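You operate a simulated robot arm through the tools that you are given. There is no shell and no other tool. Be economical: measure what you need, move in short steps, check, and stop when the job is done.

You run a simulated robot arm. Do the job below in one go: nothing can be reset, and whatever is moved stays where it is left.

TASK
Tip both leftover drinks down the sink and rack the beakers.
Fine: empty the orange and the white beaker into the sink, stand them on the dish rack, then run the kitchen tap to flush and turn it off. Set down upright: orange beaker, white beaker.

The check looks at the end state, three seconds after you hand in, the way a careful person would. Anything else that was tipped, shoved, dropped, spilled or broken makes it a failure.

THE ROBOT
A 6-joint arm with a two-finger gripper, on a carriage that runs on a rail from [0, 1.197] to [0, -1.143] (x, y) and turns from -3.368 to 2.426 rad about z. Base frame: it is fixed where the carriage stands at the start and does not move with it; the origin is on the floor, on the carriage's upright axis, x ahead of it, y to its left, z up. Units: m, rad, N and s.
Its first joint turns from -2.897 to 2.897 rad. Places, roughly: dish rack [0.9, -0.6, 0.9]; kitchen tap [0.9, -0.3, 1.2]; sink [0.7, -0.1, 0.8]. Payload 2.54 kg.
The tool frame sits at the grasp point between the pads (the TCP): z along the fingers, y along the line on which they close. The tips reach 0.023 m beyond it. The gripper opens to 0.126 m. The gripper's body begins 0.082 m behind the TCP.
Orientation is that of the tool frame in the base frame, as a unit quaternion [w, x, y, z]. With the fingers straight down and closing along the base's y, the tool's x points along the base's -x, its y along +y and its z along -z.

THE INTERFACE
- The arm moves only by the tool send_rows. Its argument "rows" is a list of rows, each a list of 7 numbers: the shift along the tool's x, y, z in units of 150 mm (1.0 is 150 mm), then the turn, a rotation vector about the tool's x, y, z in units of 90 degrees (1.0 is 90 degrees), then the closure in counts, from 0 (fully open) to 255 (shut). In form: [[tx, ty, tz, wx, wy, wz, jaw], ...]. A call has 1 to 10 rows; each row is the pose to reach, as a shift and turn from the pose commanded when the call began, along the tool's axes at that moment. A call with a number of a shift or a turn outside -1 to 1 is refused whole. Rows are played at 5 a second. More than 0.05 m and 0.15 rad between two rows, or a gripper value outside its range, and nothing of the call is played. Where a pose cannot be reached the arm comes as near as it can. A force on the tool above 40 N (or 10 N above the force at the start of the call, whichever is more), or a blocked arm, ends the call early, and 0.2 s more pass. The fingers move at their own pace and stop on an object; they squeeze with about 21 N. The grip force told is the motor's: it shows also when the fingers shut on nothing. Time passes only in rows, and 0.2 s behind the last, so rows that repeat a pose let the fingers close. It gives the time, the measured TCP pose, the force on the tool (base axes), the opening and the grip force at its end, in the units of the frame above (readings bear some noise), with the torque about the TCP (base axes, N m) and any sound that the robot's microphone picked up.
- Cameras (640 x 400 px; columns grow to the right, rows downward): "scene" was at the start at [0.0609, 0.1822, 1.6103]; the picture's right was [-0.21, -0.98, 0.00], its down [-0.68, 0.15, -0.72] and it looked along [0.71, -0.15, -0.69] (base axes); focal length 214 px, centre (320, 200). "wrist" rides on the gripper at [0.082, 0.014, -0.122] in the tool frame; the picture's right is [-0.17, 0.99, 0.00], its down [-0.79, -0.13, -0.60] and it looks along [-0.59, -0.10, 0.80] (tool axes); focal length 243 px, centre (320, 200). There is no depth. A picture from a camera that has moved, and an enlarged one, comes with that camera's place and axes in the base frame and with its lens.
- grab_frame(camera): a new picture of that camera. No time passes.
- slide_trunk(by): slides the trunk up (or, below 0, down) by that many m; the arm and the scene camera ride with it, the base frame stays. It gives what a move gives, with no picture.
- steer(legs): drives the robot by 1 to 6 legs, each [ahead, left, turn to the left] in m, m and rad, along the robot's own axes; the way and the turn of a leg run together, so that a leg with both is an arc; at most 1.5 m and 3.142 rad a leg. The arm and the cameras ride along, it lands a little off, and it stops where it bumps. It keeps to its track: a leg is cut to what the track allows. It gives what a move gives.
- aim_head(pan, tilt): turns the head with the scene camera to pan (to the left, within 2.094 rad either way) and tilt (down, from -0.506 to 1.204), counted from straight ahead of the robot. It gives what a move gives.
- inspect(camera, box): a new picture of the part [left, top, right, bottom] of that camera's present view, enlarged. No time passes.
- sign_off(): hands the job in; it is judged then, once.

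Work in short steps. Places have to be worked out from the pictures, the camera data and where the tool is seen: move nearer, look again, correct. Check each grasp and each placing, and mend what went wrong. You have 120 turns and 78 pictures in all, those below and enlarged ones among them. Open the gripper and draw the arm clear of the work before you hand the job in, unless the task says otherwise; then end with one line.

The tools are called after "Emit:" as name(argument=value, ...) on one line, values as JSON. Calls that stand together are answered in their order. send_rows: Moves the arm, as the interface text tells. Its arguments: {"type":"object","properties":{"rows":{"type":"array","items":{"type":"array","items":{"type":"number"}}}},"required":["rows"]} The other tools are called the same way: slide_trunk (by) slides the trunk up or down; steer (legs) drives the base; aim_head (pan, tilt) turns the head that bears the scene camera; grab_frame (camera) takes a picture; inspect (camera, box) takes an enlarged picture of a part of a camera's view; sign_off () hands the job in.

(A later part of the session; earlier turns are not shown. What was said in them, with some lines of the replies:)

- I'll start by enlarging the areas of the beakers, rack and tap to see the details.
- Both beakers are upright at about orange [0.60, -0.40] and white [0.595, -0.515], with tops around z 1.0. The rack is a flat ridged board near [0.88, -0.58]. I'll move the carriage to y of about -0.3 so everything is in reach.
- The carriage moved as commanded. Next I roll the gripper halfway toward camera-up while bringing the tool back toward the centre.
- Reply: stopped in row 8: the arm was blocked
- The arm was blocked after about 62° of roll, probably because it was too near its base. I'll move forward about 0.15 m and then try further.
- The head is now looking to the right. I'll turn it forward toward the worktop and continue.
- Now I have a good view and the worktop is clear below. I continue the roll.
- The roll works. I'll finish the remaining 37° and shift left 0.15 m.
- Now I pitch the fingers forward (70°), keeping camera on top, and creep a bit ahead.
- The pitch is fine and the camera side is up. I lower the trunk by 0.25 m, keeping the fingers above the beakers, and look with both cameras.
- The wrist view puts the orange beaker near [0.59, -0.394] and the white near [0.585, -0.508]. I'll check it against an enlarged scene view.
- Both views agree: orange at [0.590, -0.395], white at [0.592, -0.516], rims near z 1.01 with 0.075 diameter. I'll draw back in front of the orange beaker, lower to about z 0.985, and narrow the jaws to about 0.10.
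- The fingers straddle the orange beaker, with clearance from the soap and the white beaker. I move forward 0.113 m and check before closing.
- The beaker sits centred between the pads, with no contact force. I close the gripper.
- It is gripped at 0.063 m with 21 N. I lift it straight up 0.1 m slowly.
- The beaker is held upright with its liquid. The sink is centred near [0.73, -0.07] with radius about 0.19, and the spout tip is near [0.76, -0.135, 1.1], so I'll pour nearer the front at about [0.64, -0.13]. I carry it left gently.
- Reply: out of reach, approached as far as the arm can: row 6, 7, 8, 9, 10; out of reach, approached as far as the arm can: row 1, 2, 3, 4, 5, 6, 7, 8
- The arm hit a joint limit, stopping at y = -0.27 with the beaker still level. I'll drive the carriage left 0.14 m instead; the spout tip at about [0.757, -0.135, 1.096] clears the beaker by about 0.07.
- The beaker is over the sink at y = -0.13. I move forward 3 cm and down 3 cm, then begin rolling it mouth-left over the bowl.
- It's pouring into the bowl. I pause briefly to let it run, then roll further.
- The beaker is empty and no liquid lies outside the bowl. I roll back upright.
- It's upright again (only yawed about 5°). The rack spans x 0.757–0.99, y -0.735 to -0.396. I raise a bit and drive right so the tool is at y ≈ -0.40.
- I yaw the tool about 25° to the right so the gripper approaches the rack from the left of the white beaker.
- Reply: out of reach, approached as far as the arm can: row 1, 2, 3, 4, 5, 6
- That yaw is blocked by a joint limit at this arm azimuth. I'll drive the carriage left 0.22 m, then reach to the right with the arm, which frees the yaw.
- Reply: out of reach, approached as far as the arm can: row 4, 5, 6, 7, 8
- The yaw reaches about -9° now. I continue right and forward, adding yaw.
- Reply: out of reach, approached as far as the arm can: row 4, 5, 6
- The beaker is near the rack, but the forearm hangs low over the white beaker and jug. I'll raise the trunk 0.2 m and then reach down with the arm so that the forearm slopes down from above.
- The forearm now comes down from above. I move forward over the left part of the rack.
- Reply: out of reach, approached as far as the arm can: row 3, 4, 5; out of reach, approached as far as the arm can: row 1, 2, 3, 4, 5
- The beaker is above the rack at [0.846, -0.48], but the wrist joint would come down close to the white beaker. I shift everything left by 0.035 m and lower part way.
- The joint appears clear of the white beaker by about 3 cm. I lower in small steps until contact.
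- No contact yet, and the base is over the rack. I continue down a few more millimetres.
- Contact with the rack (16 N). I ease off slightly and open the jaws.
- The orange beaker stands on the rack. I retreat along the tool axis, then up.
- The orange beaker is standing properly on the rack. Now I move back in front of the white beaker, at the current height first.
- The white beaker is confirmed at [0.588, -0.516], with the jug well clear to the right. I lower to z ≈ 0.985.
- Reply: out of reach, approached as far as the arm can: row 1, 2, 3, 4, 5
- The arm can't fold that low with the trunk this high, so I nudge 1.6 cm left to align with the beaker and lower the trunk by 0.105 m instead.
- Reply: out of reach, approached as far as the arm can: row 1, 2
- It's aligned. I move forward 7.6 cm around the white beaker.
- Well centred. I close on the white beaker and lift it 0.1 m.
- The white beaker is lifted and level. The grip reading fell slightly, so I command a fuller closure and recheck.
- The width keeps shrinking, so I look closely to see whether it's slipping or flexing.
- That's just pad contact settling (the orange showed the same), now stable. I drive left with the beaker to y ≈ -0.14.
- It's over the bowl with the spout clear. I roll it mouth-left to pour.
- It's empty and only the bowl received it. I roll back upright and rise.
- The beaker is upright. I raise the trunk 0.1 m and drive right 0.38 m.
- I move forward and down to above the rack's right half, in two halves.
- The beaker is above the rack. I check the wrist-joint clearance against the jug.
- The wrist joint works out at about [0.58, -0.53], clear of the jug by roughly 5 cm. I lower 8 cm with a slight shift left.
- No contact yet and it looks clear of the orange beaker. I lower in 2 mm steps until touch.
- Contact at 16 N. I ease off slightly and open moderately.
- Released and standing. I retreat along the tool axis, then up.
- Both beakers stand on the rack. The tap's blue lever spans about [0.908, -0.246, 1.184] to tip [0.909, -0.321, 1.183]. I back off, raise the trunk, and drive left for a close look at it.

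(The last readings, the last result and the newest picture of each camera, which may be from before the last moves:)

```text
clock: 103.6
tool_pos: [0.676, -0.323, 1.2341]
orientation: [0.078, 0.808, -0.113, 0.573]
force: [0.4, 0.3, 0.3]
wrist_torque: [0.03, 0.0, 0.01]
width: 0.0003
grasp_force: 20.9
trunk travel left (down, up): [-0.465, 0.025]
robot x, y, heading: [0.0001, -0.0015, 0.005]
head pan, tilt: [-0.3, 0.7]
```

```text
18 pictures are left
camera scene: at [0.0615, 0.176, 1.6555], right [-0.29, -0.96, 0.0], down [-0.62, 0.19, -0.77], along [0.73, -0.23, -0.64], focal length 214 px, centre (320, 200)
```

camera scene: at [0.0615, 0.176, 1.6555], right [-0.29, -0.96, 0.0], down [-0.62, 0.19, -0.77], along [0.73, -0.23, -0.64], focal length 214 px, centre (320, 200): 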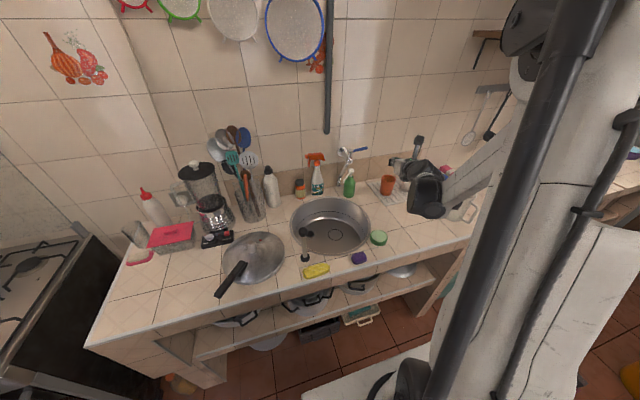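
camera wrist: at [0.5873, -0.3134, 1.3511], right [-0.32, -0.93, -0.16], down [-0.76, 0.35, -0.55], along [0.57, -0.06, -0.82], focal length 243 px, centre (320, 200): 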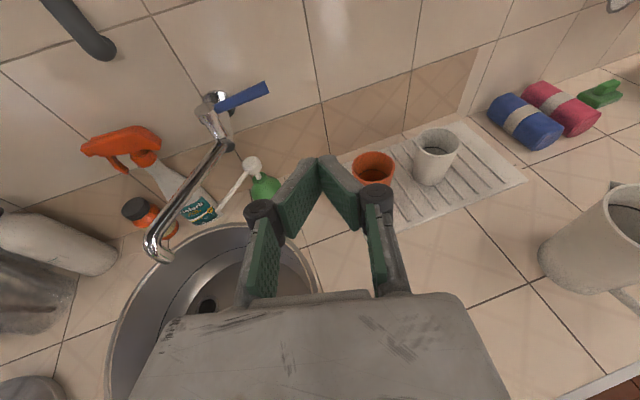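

I enlarge the tap and lever.

Emit:
inspect(camera="wrist", box=[170, 70, 290, 160])

Emit:
inspect(camera="scene", box=[320, 130, 420, 210])

```text
4.44 times, centred on (230, 115) of wrist
camera zoom: at [0.5873, -0.3134, 1.3511], right [-0.32, -0.93, -0.16], down [-0.76, 0.35, -0.55], along [0.57, -0.06, -0.82], focal length 1078 px, centre (720, 578)
```

zoom: 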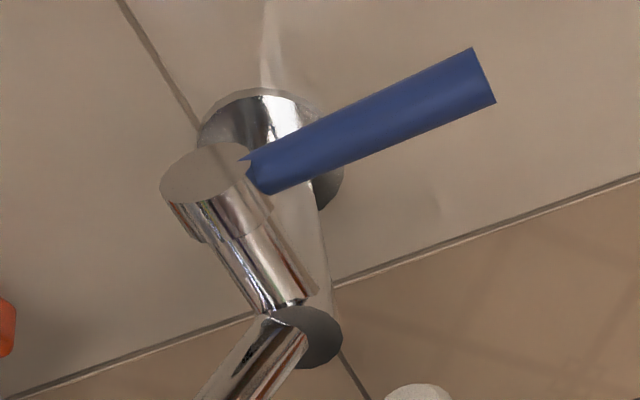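

```text
5.00 times, centred on (370, 170) of scene
camera zoom: at [0.0615, 0.176, 1.6555], right [-0.29, -0.96, 0.0], down [-0.62, 0.19, -0.77], along [0.73, -0.23, -0.64], focal length 1072 px, centre (70, 350)
```

zoom: 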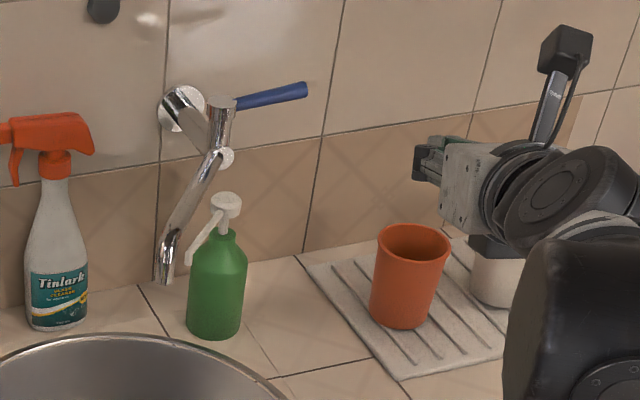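

The lever is on a vertical-axis knob (axis at about [0.907, -0.236]), pointing right along the wall with its tip near [0.903, -0.32, 1.187]. I'll level the tool, roll 90° so the jaws close vertically, grip the lever and swing it.

Emit:
send_rows(rows=[[0, 0, 0, 0, 0.075, 0, 200], [0, 0, 0, 0, 0.15, 0, 154], [0, 0, 0, 0, 0.222, 0, 154], [0, 0, 0, 0, 0.222, 0, 154]])

Emit:
send_rows(rows=[[0, 0, 0, 0, 0, -0.09, 154], [0, 0, 0, 0, 0, -0.18, 154], [0, 0, 0, 0, 0, -0.27, 154], [0, 0, 0, 0, 0, -0.36, 154], [0, 0, 0, 0, 0, -0.45, 154], [0, 0, 0, 0, 0, -0.54, 154], [0, 0, 0, 0, 0, -0.63, 154], [0, 0, 0, 0, 0, -0.72, 154], [0, 0, 0, 0, 0, -0.81, 154], [0, 0, 0, 0, 0, -0.9, 154]])

Emit:
send_rows(rows=[[0, 0, 0, 0, 0, -0.09, 154], [0, 0, 0, 0, 0, -0.1, 154]])

Emit:
steer(legs=[[0, 0.05, 0]])

Emit:
grab_frame(camera="wrist")

```text
clock: 104.6
tool_pos: [0.6772, -0.3239, 1.2339]
orientation: [0.097, 0.696, -0.098, 0.705]
force: [1.0, 0.5, 0.1]
wrist_torque: [0.01, 0.0, 0.02]
width: 0.0501
grasp_force: 0.1
trunk travel left (down, up): [-0.465, 0.025]
robot x, y, heading: [0.0023, -0.0018, -0.0]
head pan, tilt: [-0.3, 0.7]
```

```text
clock: 106.8
tool_pos: [0.6759, -0.3247, 1.2348]
orientation: [0.532, 0.592, 0.378, 0.472]
force: [0.0, 0.0, -0.3]
wrist_torque: [0.02, 0.01, 0.0]
width: 0.0499
grasp_force: 0.0
trunk travel left (down, up): [-0.465, 0.025]
robot x, y, heading: [-0.0004, 0.0032, 0.002]
head pan, tilt: [-0.3, 0.7]
```

```text
clock: 107.4
tool_pos: [0.676, -0.3238, 1.2348]
orientation: [0.567, 0.561, 0.424, 0.429]
force: [0.3, 1.0, -1.0]
wrist_torque: [0.01, 0.02, 0.01]
width: 0.0501
grasp_force: 0.0
trunk travel left (down, up): [-0.465, 0.025]
robot x, y, heading: [-0.001, -0.0017, -0.0]
head pan, tilt: [-0.3, 0.7]
```

```text
clock: 108.3
tool_pos: [0.6765, -0.2734, 1.2345]
orientation: [0.566, 0.561, 0.424, 0.43]
force: [-0.4, 0.8, 0.1]
wrist_torque: [0.0, 0.04, -0.07]
width: 0.0498
grasp_force: 0.1
trunk travel left (down, up): [-0.465, 0.025]
robot x, y, heading: [0.0007, 0.049, -0.002]
head pan, tilt: [-0.3, 0.7]
```

```text
15 pictures are left
camera wrist: at [0.5813, -0.1617, 1.2465], right [-0.06, -0.16, 0.99], down [-0.79, -0.6, -0.14], along [0.61, -0.79, -0.09], focal length 243 px, centre (320, 200)
```

wrist: 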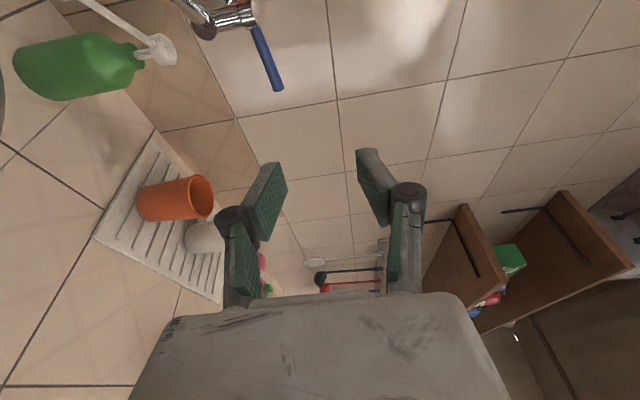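

The jaws are now vertical, and the lever tip is confirmed at [0.903, -0.32, 1.182]. I move to a pre-grasp point 12 cm in front of the lever.

Emit:
send_rows(rows=[[0.04, -0.07, 0.14, 0, 0, 0, 154], [0.08, -0.14, 0.28, 0, 0, 0, 154], [0.12, -0.21, 0.42, 0, 0, 0, 154], [0.17, -0.29, 0.56, 0, 0, 0, 154], [0.21, -0.355, 0.7, 0, 0, 0, 154], [0.21, -0.355, 0.7, 0, 0, 0, 154]])

Emit:
grab_frame(camera="wrist")

```text
clock: 109.7
tool_pos: [0.7884, -0.2734, 1.1839]
orientation: [0.566, 0.561, 0.423, 0.43]
force: [0.4, -0.8, -0.3]
wrist_torque: [0.01, -0.01, 0.0]
width: 0.0498
grasp_force: 0.1
trunk travel left (down, up): [-0.465, 0.025]
robot x, y, heading: [-0.0013, 0.0543, -0.001]
head pan, tilt: [-0.3, 0.7]
```

```text
14 pictures are left
camera wrist: at [0.6929, -0.1614, 1.1947], right [-0.06, -0.16, 0.99], down [-0.79, -0.6, -0.14], along [0.61, -0.79, -0.09], focal length 243 px, centre (320, 200)
```

wrist: 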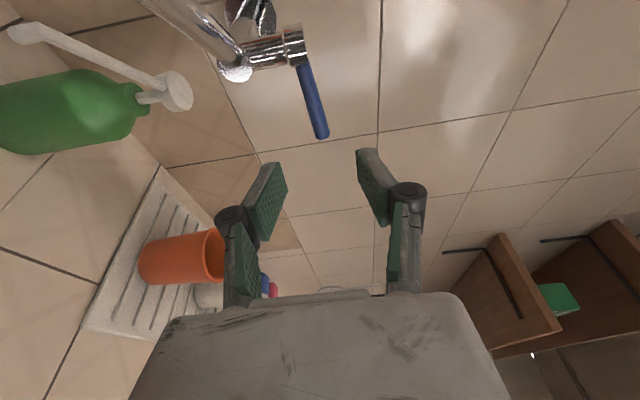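

The lever lies right between the jaws' heights. I advance 11.5 cm and close on it.

Emit:
send_rows(rows=[[0, 0, 0.15, 0, 0, 0, 154], [0, 0, 0.3, 0, 0, 0, 154], [0, 0, 0.45, 0, 0, 0, 154], [0, 0, 0.6, 0, 0, 0, 154], [0, 0, 0.7, 0, 0, 0, 154], [0, 0, 0.77, 0, 0, 0, 154], [0, 0, 0.77, 0, 0, 0, 154]])

Emit:
grab_frame(camera="wrist")

```text
clock: 111.3
tool_pos: [0.8978, -0.3035, 1.183]
orientation: [0.567, 0.561, 0.423, 0.43]
force: [-0.8, 0.4, 0.2]
wrist_torque: [0.0, -0.01, 0.01]
width: 0.0501
grasp_force: 0.0
trunk travel left (down, up): [-0.465, 0.025]
robot x, y, heading: [-0.0023, 0.0491, 0.003]
head pan, tilt: [-0.3, 0.7]
```

```text
13 pictures are left
camera wrist: at [0.8028, -0.1921, 1.1954], right [-0.06, -0.16, 0.99], down [-0.79, -0.6, -0.14], along [0.61, -0.79, -0.09], focal length 243 px, centre (320, 200)
```

wrist: 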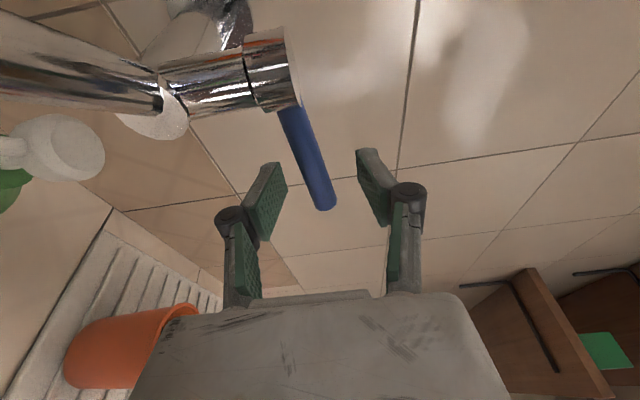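

The lever is between the pads. I close.

Emit:
send_rows(rows=[[0, 0, 0, 0, 0, 0, 190], [0, 0, 0, 0, 0, 0, 230], [0, 0, 0, 0, 0, 0, 250], [0, 0, 0, 0, 0, 0, 250]])

```text
clock: 112.3
tool_pos: [0.8967, -0.3035, 1.185]
orientation: [0.566, 0.561, 0.424, 0.431]
force: [2.7, -1.3, 14.4]
wrist_torque: [-0.49, -0.04, -0.2]
width: 0.007
grasp_force: 35.3
trunk travel left (down, up): [-0.465, 0.025]
robot x, y, heading: [-0.0013, 0.0524, -0.004]
head pan, tilt: [-0.3, 0.7]
```

It's gripped, with the lever a hair high. I shift up 2 mm and swing the first ~25° toward the robot, watching force and sound.

Emit:
send_rows(rows=[[0, 0.014, 0, 0, 0, 0, 250], [0, 0.014, -0.046, 0, 0, 0, 250], [0, 0.014, -0.092, 0, 0, 0, 250], [0.008, 0.014, -0.138, 0, 0, 0, 250], [0.016, 0.014, -0.184, 0, 0, 0, 250], [0.016, 0.014, -0.184, 0, 0, 0, 250]])

Emit:
grab_frame(camera="wrist")

```text
clock: 113.7
tool_pos: [0.8706, -0.2938, 1.1861]
orientation: [0.567, 0.562, 0.422, 0.43]
force: [0.6, -2.7, -10.6]
wrist_torque: [-0.11, 0.04, -0.01]
width: 0.0087
grasp_force: 4.9
trunk travel left (down, up): [-0.465, 0.025]
robot x, y, heading: [0.0006, 0.0549, 0.004]
head pan, tilt: [-0.3, 0.7]
```

```text
12 pictures are left
camera wrist: at [0.7766, -0.1828, 1.1969], right [-0.06, -0.16, 0.99], down [-0.79, -0.6, -0.14], along [0.61, -0.79, -0.09], focal length 243 px, centre (320, 200)
```

wrist: 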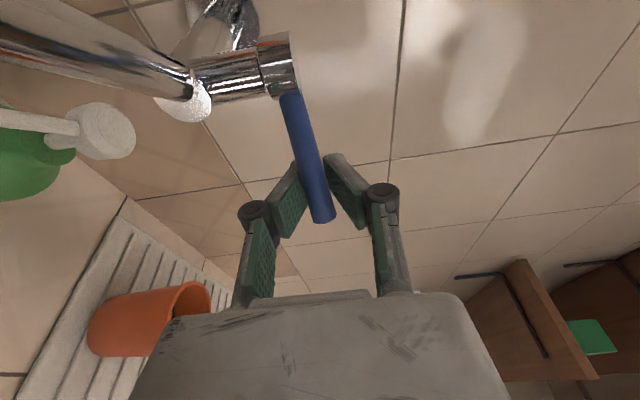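

The lever is turning with the gripper (about 28°). I continue the arc to about 60° and then check the spout.

Emit:
send_rows(rows=[[0.02, 0, -0.05, 0, 0, 0, 250], [0.045, 0, -0.098, 0, 0, 0, 250], [0.072, 0, -0.14, 0, 0, 0, 250], [0.1, 0, -0.18, 0, 0, 0, 250], [0.1, 0, -0.18, 0, 0, 0, 250]])

Emit:
inspect(camera="scene", box=[290, 120, 430, 260])

```text
clock: 114.9
tool_pos: [0.8507, -0.2725, 1.1843]
orientation: [0.567, 0.561, 0.423, 0.43]
force: [0.1, -1.9, -7.8]
wrist_torque: [-0.1, -0.02, -0.07]
width: 0.007
grasp_force: 3.1
trunk travel left (down, up): [-0.465, 0.025]
robot x, y, heading: [-0.001, 0.0469, 0.002]
head pan, tilt: [-0.3, 0.7]
```

```text
2.86 times, centred on (360, 190) of scene
camera zoom: at [0.0622, 0.2241, 1.6556], right [-0.29, -0.96, 0.0], down [-0.62, 0.19, -0.76], along [0.73, -0.23, -0.64], focal length 613 px, centre (206, 229)
```

zoom: 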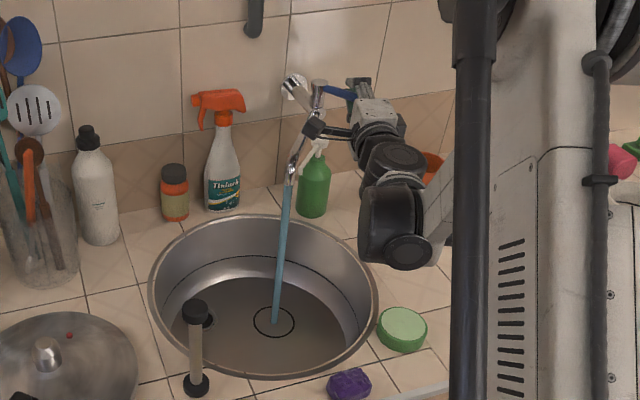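

Water is running into the sink. I let it flush about 4 s, then swing the lever back.

Emit:
send_rows(rows=[[0, 0, 0, 0, 0, 0, 250], [0, 0, 0, 0, 0, 0, 250], [0, 0, 0, 0, 0, 0, 250], [0, 0, 0, 0, 0, 0, 250], [0, 0, 0, 0, 0, 0, 250], [0, 0, 0, 0, 0, 0, 250], [0, 0, 0, 0, 0, 0, 250], [0, 0, 0, 0, 0, 0, 250], [0, 0, 0, 0, 0, 0, 250], [0, 0, 0, 0, 0, 0, 250]])

Emit:
send_rows(rows=[[0, 0, 0, 0, 0, 0, 250], [0, 0, 0, 0, 0, 0, 250], [0, 0, 0, 0, 0, 0, 250], [0, 0, 0, 0, 0, 0, 250], [0, 0, 0, 0, 0, 0, 250], [0, 0, 0, 0, 0, 0, 250], [0, 0, 0, 0, 0, 0, 250], [0, 0, 0, 0, 0, 0, 250]])

Emit:
send_rows(rows=[[-0.03, 0, 0.037, 0, 0, 0, 250], [-0.059, 0, 0.074, 0, 0, 0, 250], [-0.08, 0, 0.12, 0, 0, 0, 250], [-0.099, 0, 0.168, 0, 0, 0, 250], [-0.108, 0, 0.215, 0, 0, 0, 250], [-0.117, 0, 0.261, 0, 0, 0, 250], [-0.116, 0, 0.34, 0, 0, 0, 250], [-0.105, 0, 0.403, 0, 0, 0, 250], [-0.1, 0, 0.42, 0, 0, 0, 250]])

Emit:
inspect(camera="scene", box=[290, 120, 430, 260])

```text
clock: 117.1
tool_pos: [0.8501, -0.2724, 1.1856]
orientation: [0.567, 0.561, 0.423, 0.43]
force: [-0.1, -1.4, -3.3]
wrist_torque: [-0.04, 0.0, 0.01]
width: 0.0042
grasp_force: 1.6
trunk travel left (down, up): [-0.465, 0.025]
robot x, y, heading: [0.0001, 0.0482, 0.004]
head pan, tilt: [-0.3, 0.7]
```

```text
clock: 118.9
tool_pos: [0.8505, -0.2712, 1.1856]
orientation: [0.566, 0.562, 0.423, 0.43]
force: [0.5, -0.3, -1.0]
wrist_torque: [-0.03, 0.01, 0.02]
width: 0.0033
grasp_force: 1.1
trunk travel left (down, up): [-0.465, 0.025]
robot x, y, heading: [-0.0018, 0.0488, -0.003]
head pan, tilt: [-0.3, 0.7]
```

```text
clock: 120.7
tool_pos: [0.894, -0.3134, 1.1871]
orientation: [0.57, 0.564, 0.419, 0.426]
force: [-10.3, -4.5, -6.2]
wrist_torque: [-0.35, -0.4, 0.81]
width: 0.0026
grasp_force: 0.1
trunk travel left (down, up): [-0.465, 0.025]
robot x, y, heading: [0.0031, 0.0511, 0.003]
head pan, tilt: [-0.3, 0.7]
stopped in row 8: the force on the tool passed its limit (the readings are from after the stop); the commanded pose is now the measured one
```

```text
2.86 times, centred on (360, 190) of scene
camera zoom: at [0.0612, 0.2237, 1.6557], right [-0.3, -0.95, 0.0], down [-0.61, 0.19, -0.77], along [0.73, -0.23, -0.64], focal length 613 px, centre (206, 229)
```

zoom: 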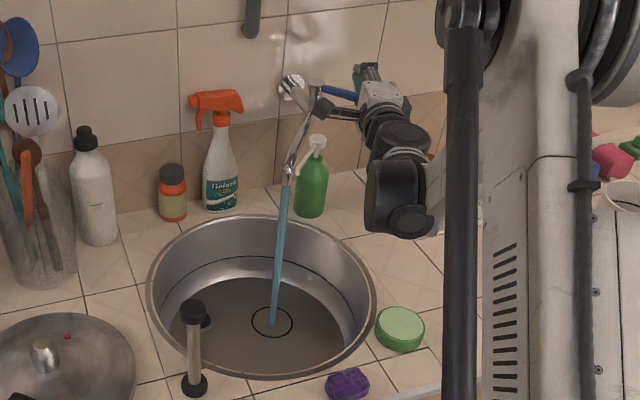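

The grip slipped and the water still runs, so I look at where the lever is relative to the fingers.

Emit:
grab_frame(camera="wrist")

```text
9 pictures are left
camera wrist: at [0.8, -0.2008, 1.1981], right [-0.06, -0.16, 0.99], down [-0.8, -0.59, -0.14], along [0.6, -0.79, -0.09], focal length 243 px, centre (320, 200)
```

wrist: 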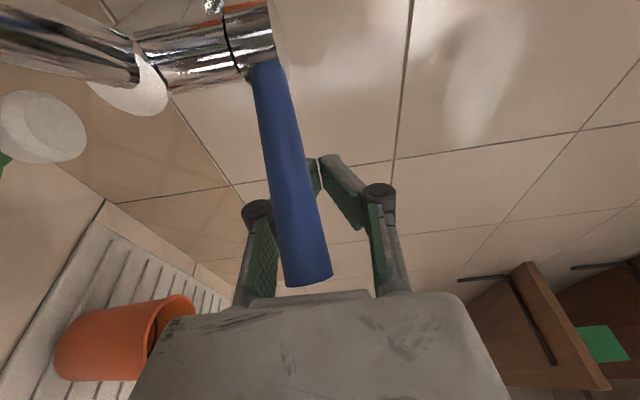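

The fingers slid past to the wall side of the lever, which is still about 50° open. I withdraw to the right and back, so I can then push the lever shut from the front with closed fingertips.

Emit:
send_rows(rows=[[-0.128, 0, 0.036, 0, 0, 0, 255], [-0.19, 0, -0.14, 0, 0, 0, 255], [-0.25, 0, -0.32, 0, 0, 0, 255], [-0.32, 0, -0.5, 0, 0, 0, 255], [-0.38, 0, -0.68, 0, 0, 0, 255], [-0.445, 0, -0.844, 0, 0, 0, 255]])

Emit:
grab_frame(camera="wrist")

```text
clock: 122.1
tool_pos: [0.7548, -0.3407, 1.1831]
orientation: [0.569, 0.563, 0.42, 0.426]
force: [-0.3, -0.1, 0.5]
wrist_torque: [-0.01, 0.01, 0.0]
width: 0.0003
grasp_force: 21.0
trunk travel left (down, up): [-0.465, 0.025]
robot x, y, heading: [0.0005, 0.0517, -0.003]
head pan, tilt: [-0.3, 0.7]
```

```text
8 pictures are left
camera wrist: at [0.6607, -0.2289, 1.197], right [-0.06, -0.16, 0.99], down [-0.79, -0.59, -0.14], along [0.6, -0.79, -0.09], focal length 243 px, centre (320, 200)
```

wrist: 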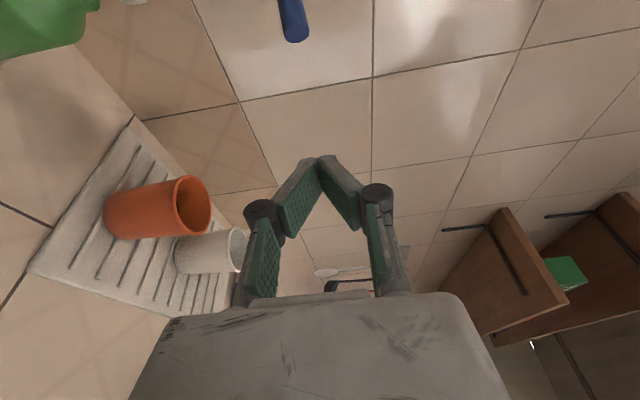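

The lever tip sits at about [0.841, -0.291]. I shift left so the closed fingertips are in line with y ≈ -0.277, then push straight forward.

Emit:
send_rows(rows=[[0.15, 0, -0.042, 0, 0, 0, 255], [0.3, 0, -0.084, 0, 0, 0, 255], [0.449, 0, -0.126, 0, 0, 0, 255], [0.449, 0, -0.126, 0, 0, 0, 255]])

Emit:
send_rows(rows=[[0.04, 0, 0.14, 0, 0, 0, 255], [0.08, 0, 0.28, 0, 0, 0, 255], [0.11, 0, 0.4, 0, 0, 0, 255], [0.137, 0, 0.49, 0, 0, 0, 255], [0.16, 0, 0.57, 0, 0, 0, 255], [0.182, 0, 0.65, 0, 0, 0, 255], [0.2, 0, 0.71, 0, 0, 0, 255], [0.21, 0, 0.75, 0, 0, 0, 255], [0.218, 0, 0.78, 0, 0, 0, 255]])

Emit:
grab_frame(camera="wrist")

```text
clock: 123.1
tool_pos: [0.7533, -0.2689, 1.1856]
orientation: [0.569, 0.563, 0.42, 0.427]
force: [-0.2, 0.3, 0.5]
wrist_torque: [-0.01, -0.04, 0.02]
width: 0.0001
grasp_force: 21.0
trunk travel left (down, up): [-0.465, 0.025]
robot x, y, heading: [-0.0031, 0.0469, 0.0]
head pan, tilt: [-0.3, 0.7]
```

```text
clock: 124.9
tool_pos: [0.8691, -0.2722, 1.1863]
orientation: [0.57, 0.563, 0.42, 0.426]
force: [-21.6, 6.0, -2.2]
wrist_torque: [0.02, 0.22, 0.27]
width: 0.0001
grasp_force: 20.8
trunk travel left (down, up): [-0.465, 0.025]
robot x, y, heading: [-0.0008, 0.0491, -0.003]
head pan, tilt: [-0.3, 0.7]
stopped in row 9: the force on the tool passed its limit (the readings are from after the stop); the commanded pose is now the measured one
```

```text
7 pictures are left
camera wrist: at [0.7756, -0.1587, 1.1977], right [-0.06, -0.16, 0.99], down [-0.8, -0.59, -0.14], along [0.6, -0.79, -0.09], focal length 243 px, centre (320, 200)
```

wrist: 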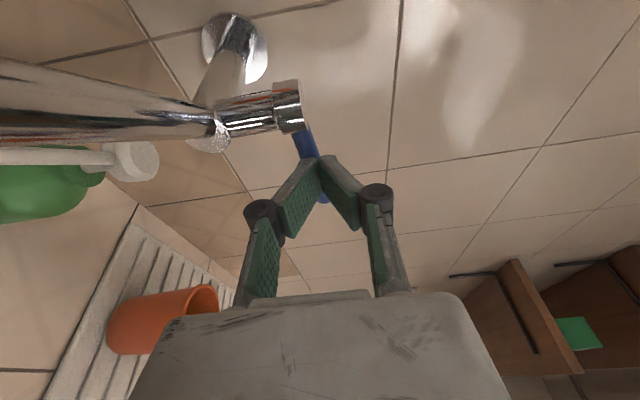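

The push met a firm stop with the lever back along the wall. I check the spout.

Emit:
inspect(camera="scene", box=[290, 120, 430, 260])

```text
2.86 times, centred on (360, 190) of scene
camera zoom: at [0.0599, 0.2249, 1.6557], right [-0.3, -0.95, 0.0], down [-0.61, 0.19, -0.77], along [0.73, -0.23, -0.64], focal length 613 px, centre (206, 229)
```

zoom: 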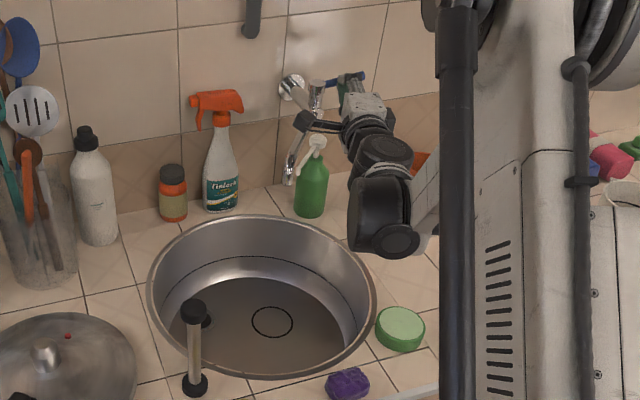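

The water is off. I withdraw straight back, open the gripper, and take a final look.

Emit:
send_rows(rows=[[-0.03, 0, -0.1, 0, 0, 0, 255], [-0.08, 0, -0.28, 0, 0, 0, 255], [-0.13, 0, -0.46, 0, 0, 0, 255], [-0.18, 0, -0.64, 0, 0, 0, 255], [-0.22, 0, -0.8, 0, 0, 0, 255], [-0.26, 0, -0.95, 0, 0, 0, 150], [-0.26, 0, -0.95, 0, 0, 0, 0], [-0.26, 0, -0.95, 0, 0, 0, 0], [-0.26, 0, -0.95, 0, 0, 0, 0]])

Emit:
send_rows(rows=[[-0.05, 0.1, -0.17, 0, 0, 0, 0], [-0.1, 0.2, -0.34, 0, 0, 0, 0], [-0.15, 0.3, -0.5, 0, 0, 0, 0], [-0.2, 0.4, -0.65, 0, 0, 0, 0]])

Emit:
grab_frame(camera="scene")

```text
clock: 126.9
tool_pos: [0.724, -0.2683, 1.1837]
orientation: [0.569, 0.564, 0.42, 0.426]
force: [0.6, -0.6, 0.1]
wrist_torque: [0.02, -0.01, 0.0]
width: 0.1259
grasp_force: 0.0
trunk travel left (down, up): [-0.465, 0.025]
robot x, y, heading: [0.0003, 0.0486, -0.001]
head pan, tilt: [-0.3, 0.7]
```

```text
clock: 127.9
tool_pos: [0.6228, -0.2695, 1.2418]
orientation: [0.57, 0.563, 0.42, 0.426]
force: [0.0, 0.1, 0.4]
wrist_torque: [0.04, 0.03, -0.02]
width: 0.1259
grasp_force: 0.1
trunk travel left (down, up): [-0.465, 0.025]
robot x, y, heading: [0.0009, 0.0513, 0.003]
head pan, tilt: [-0.3, 0.7]
```

```text
5 pictures are left
camera scene: at [0.0616, 0.2244, 1.6557], right [-0.3, -0.95, 0.0], down [-0.61, 0.19, -0.77], along [0.73, -0.23, -0.64], focal length 214 px, centre (320, 200)
```

scene: 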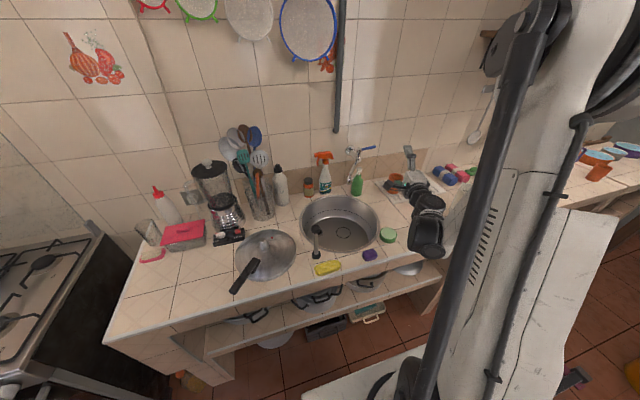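

I enlarge the tap and rack to confirm the end state.

Emit:
inspect(camera="scene", box=[330, 130, 450, 220])

Emit:
grab_frame(camera="wrist")

```text
4.44 times, centred on (390, 175) of scene
camera zoom: at [0.0616, 0.2244, 1.6557], right [-0.3, -0.95, 0.0], down [-0.61, 0.19, -0.77], along [0.73, -0.23, -0.64], focal length 953 px, centre (9, 311)
```

zoom: 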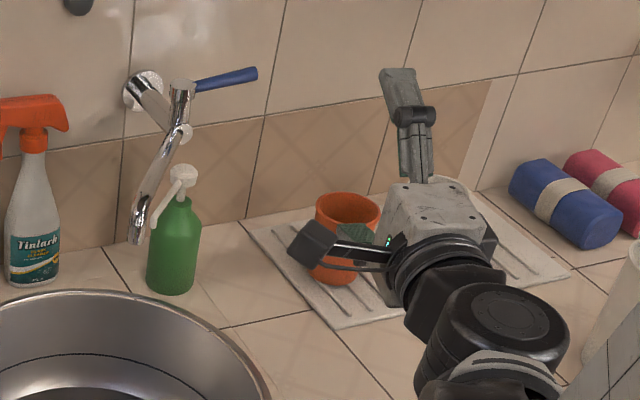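

```text
3 pictures are left
camera wrist: at [0.5289, -0.156, 1.2535], right [-0.06, -0.16, 0.99], down [-0.8, -0.59, -0.14], along [0.6, -0.79, -0.09], focal length 243 px, centre (320, 200)
```

wrist: 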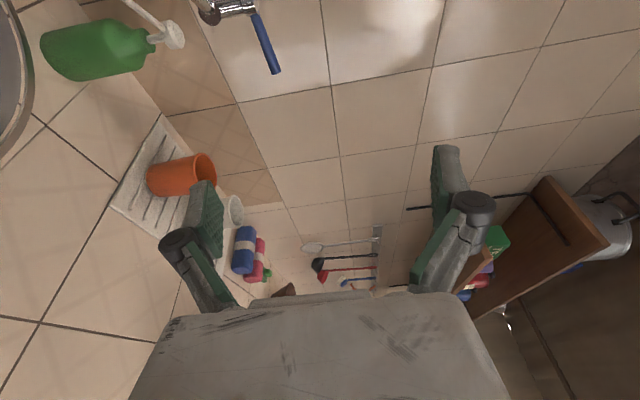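

The tap is off with no drip, both beakers stand upright on the rack, and the arm is clear with the gripper open. I'm handing the job in.

Emit:
sign_off()

```text
The job is handed in.
```

I emptied the orange and white beakers into the sink and stood both upright on the dish rack. I then ran the kitchen tap for several seconds to flush and turned it off, with no spills or knocked items seen.
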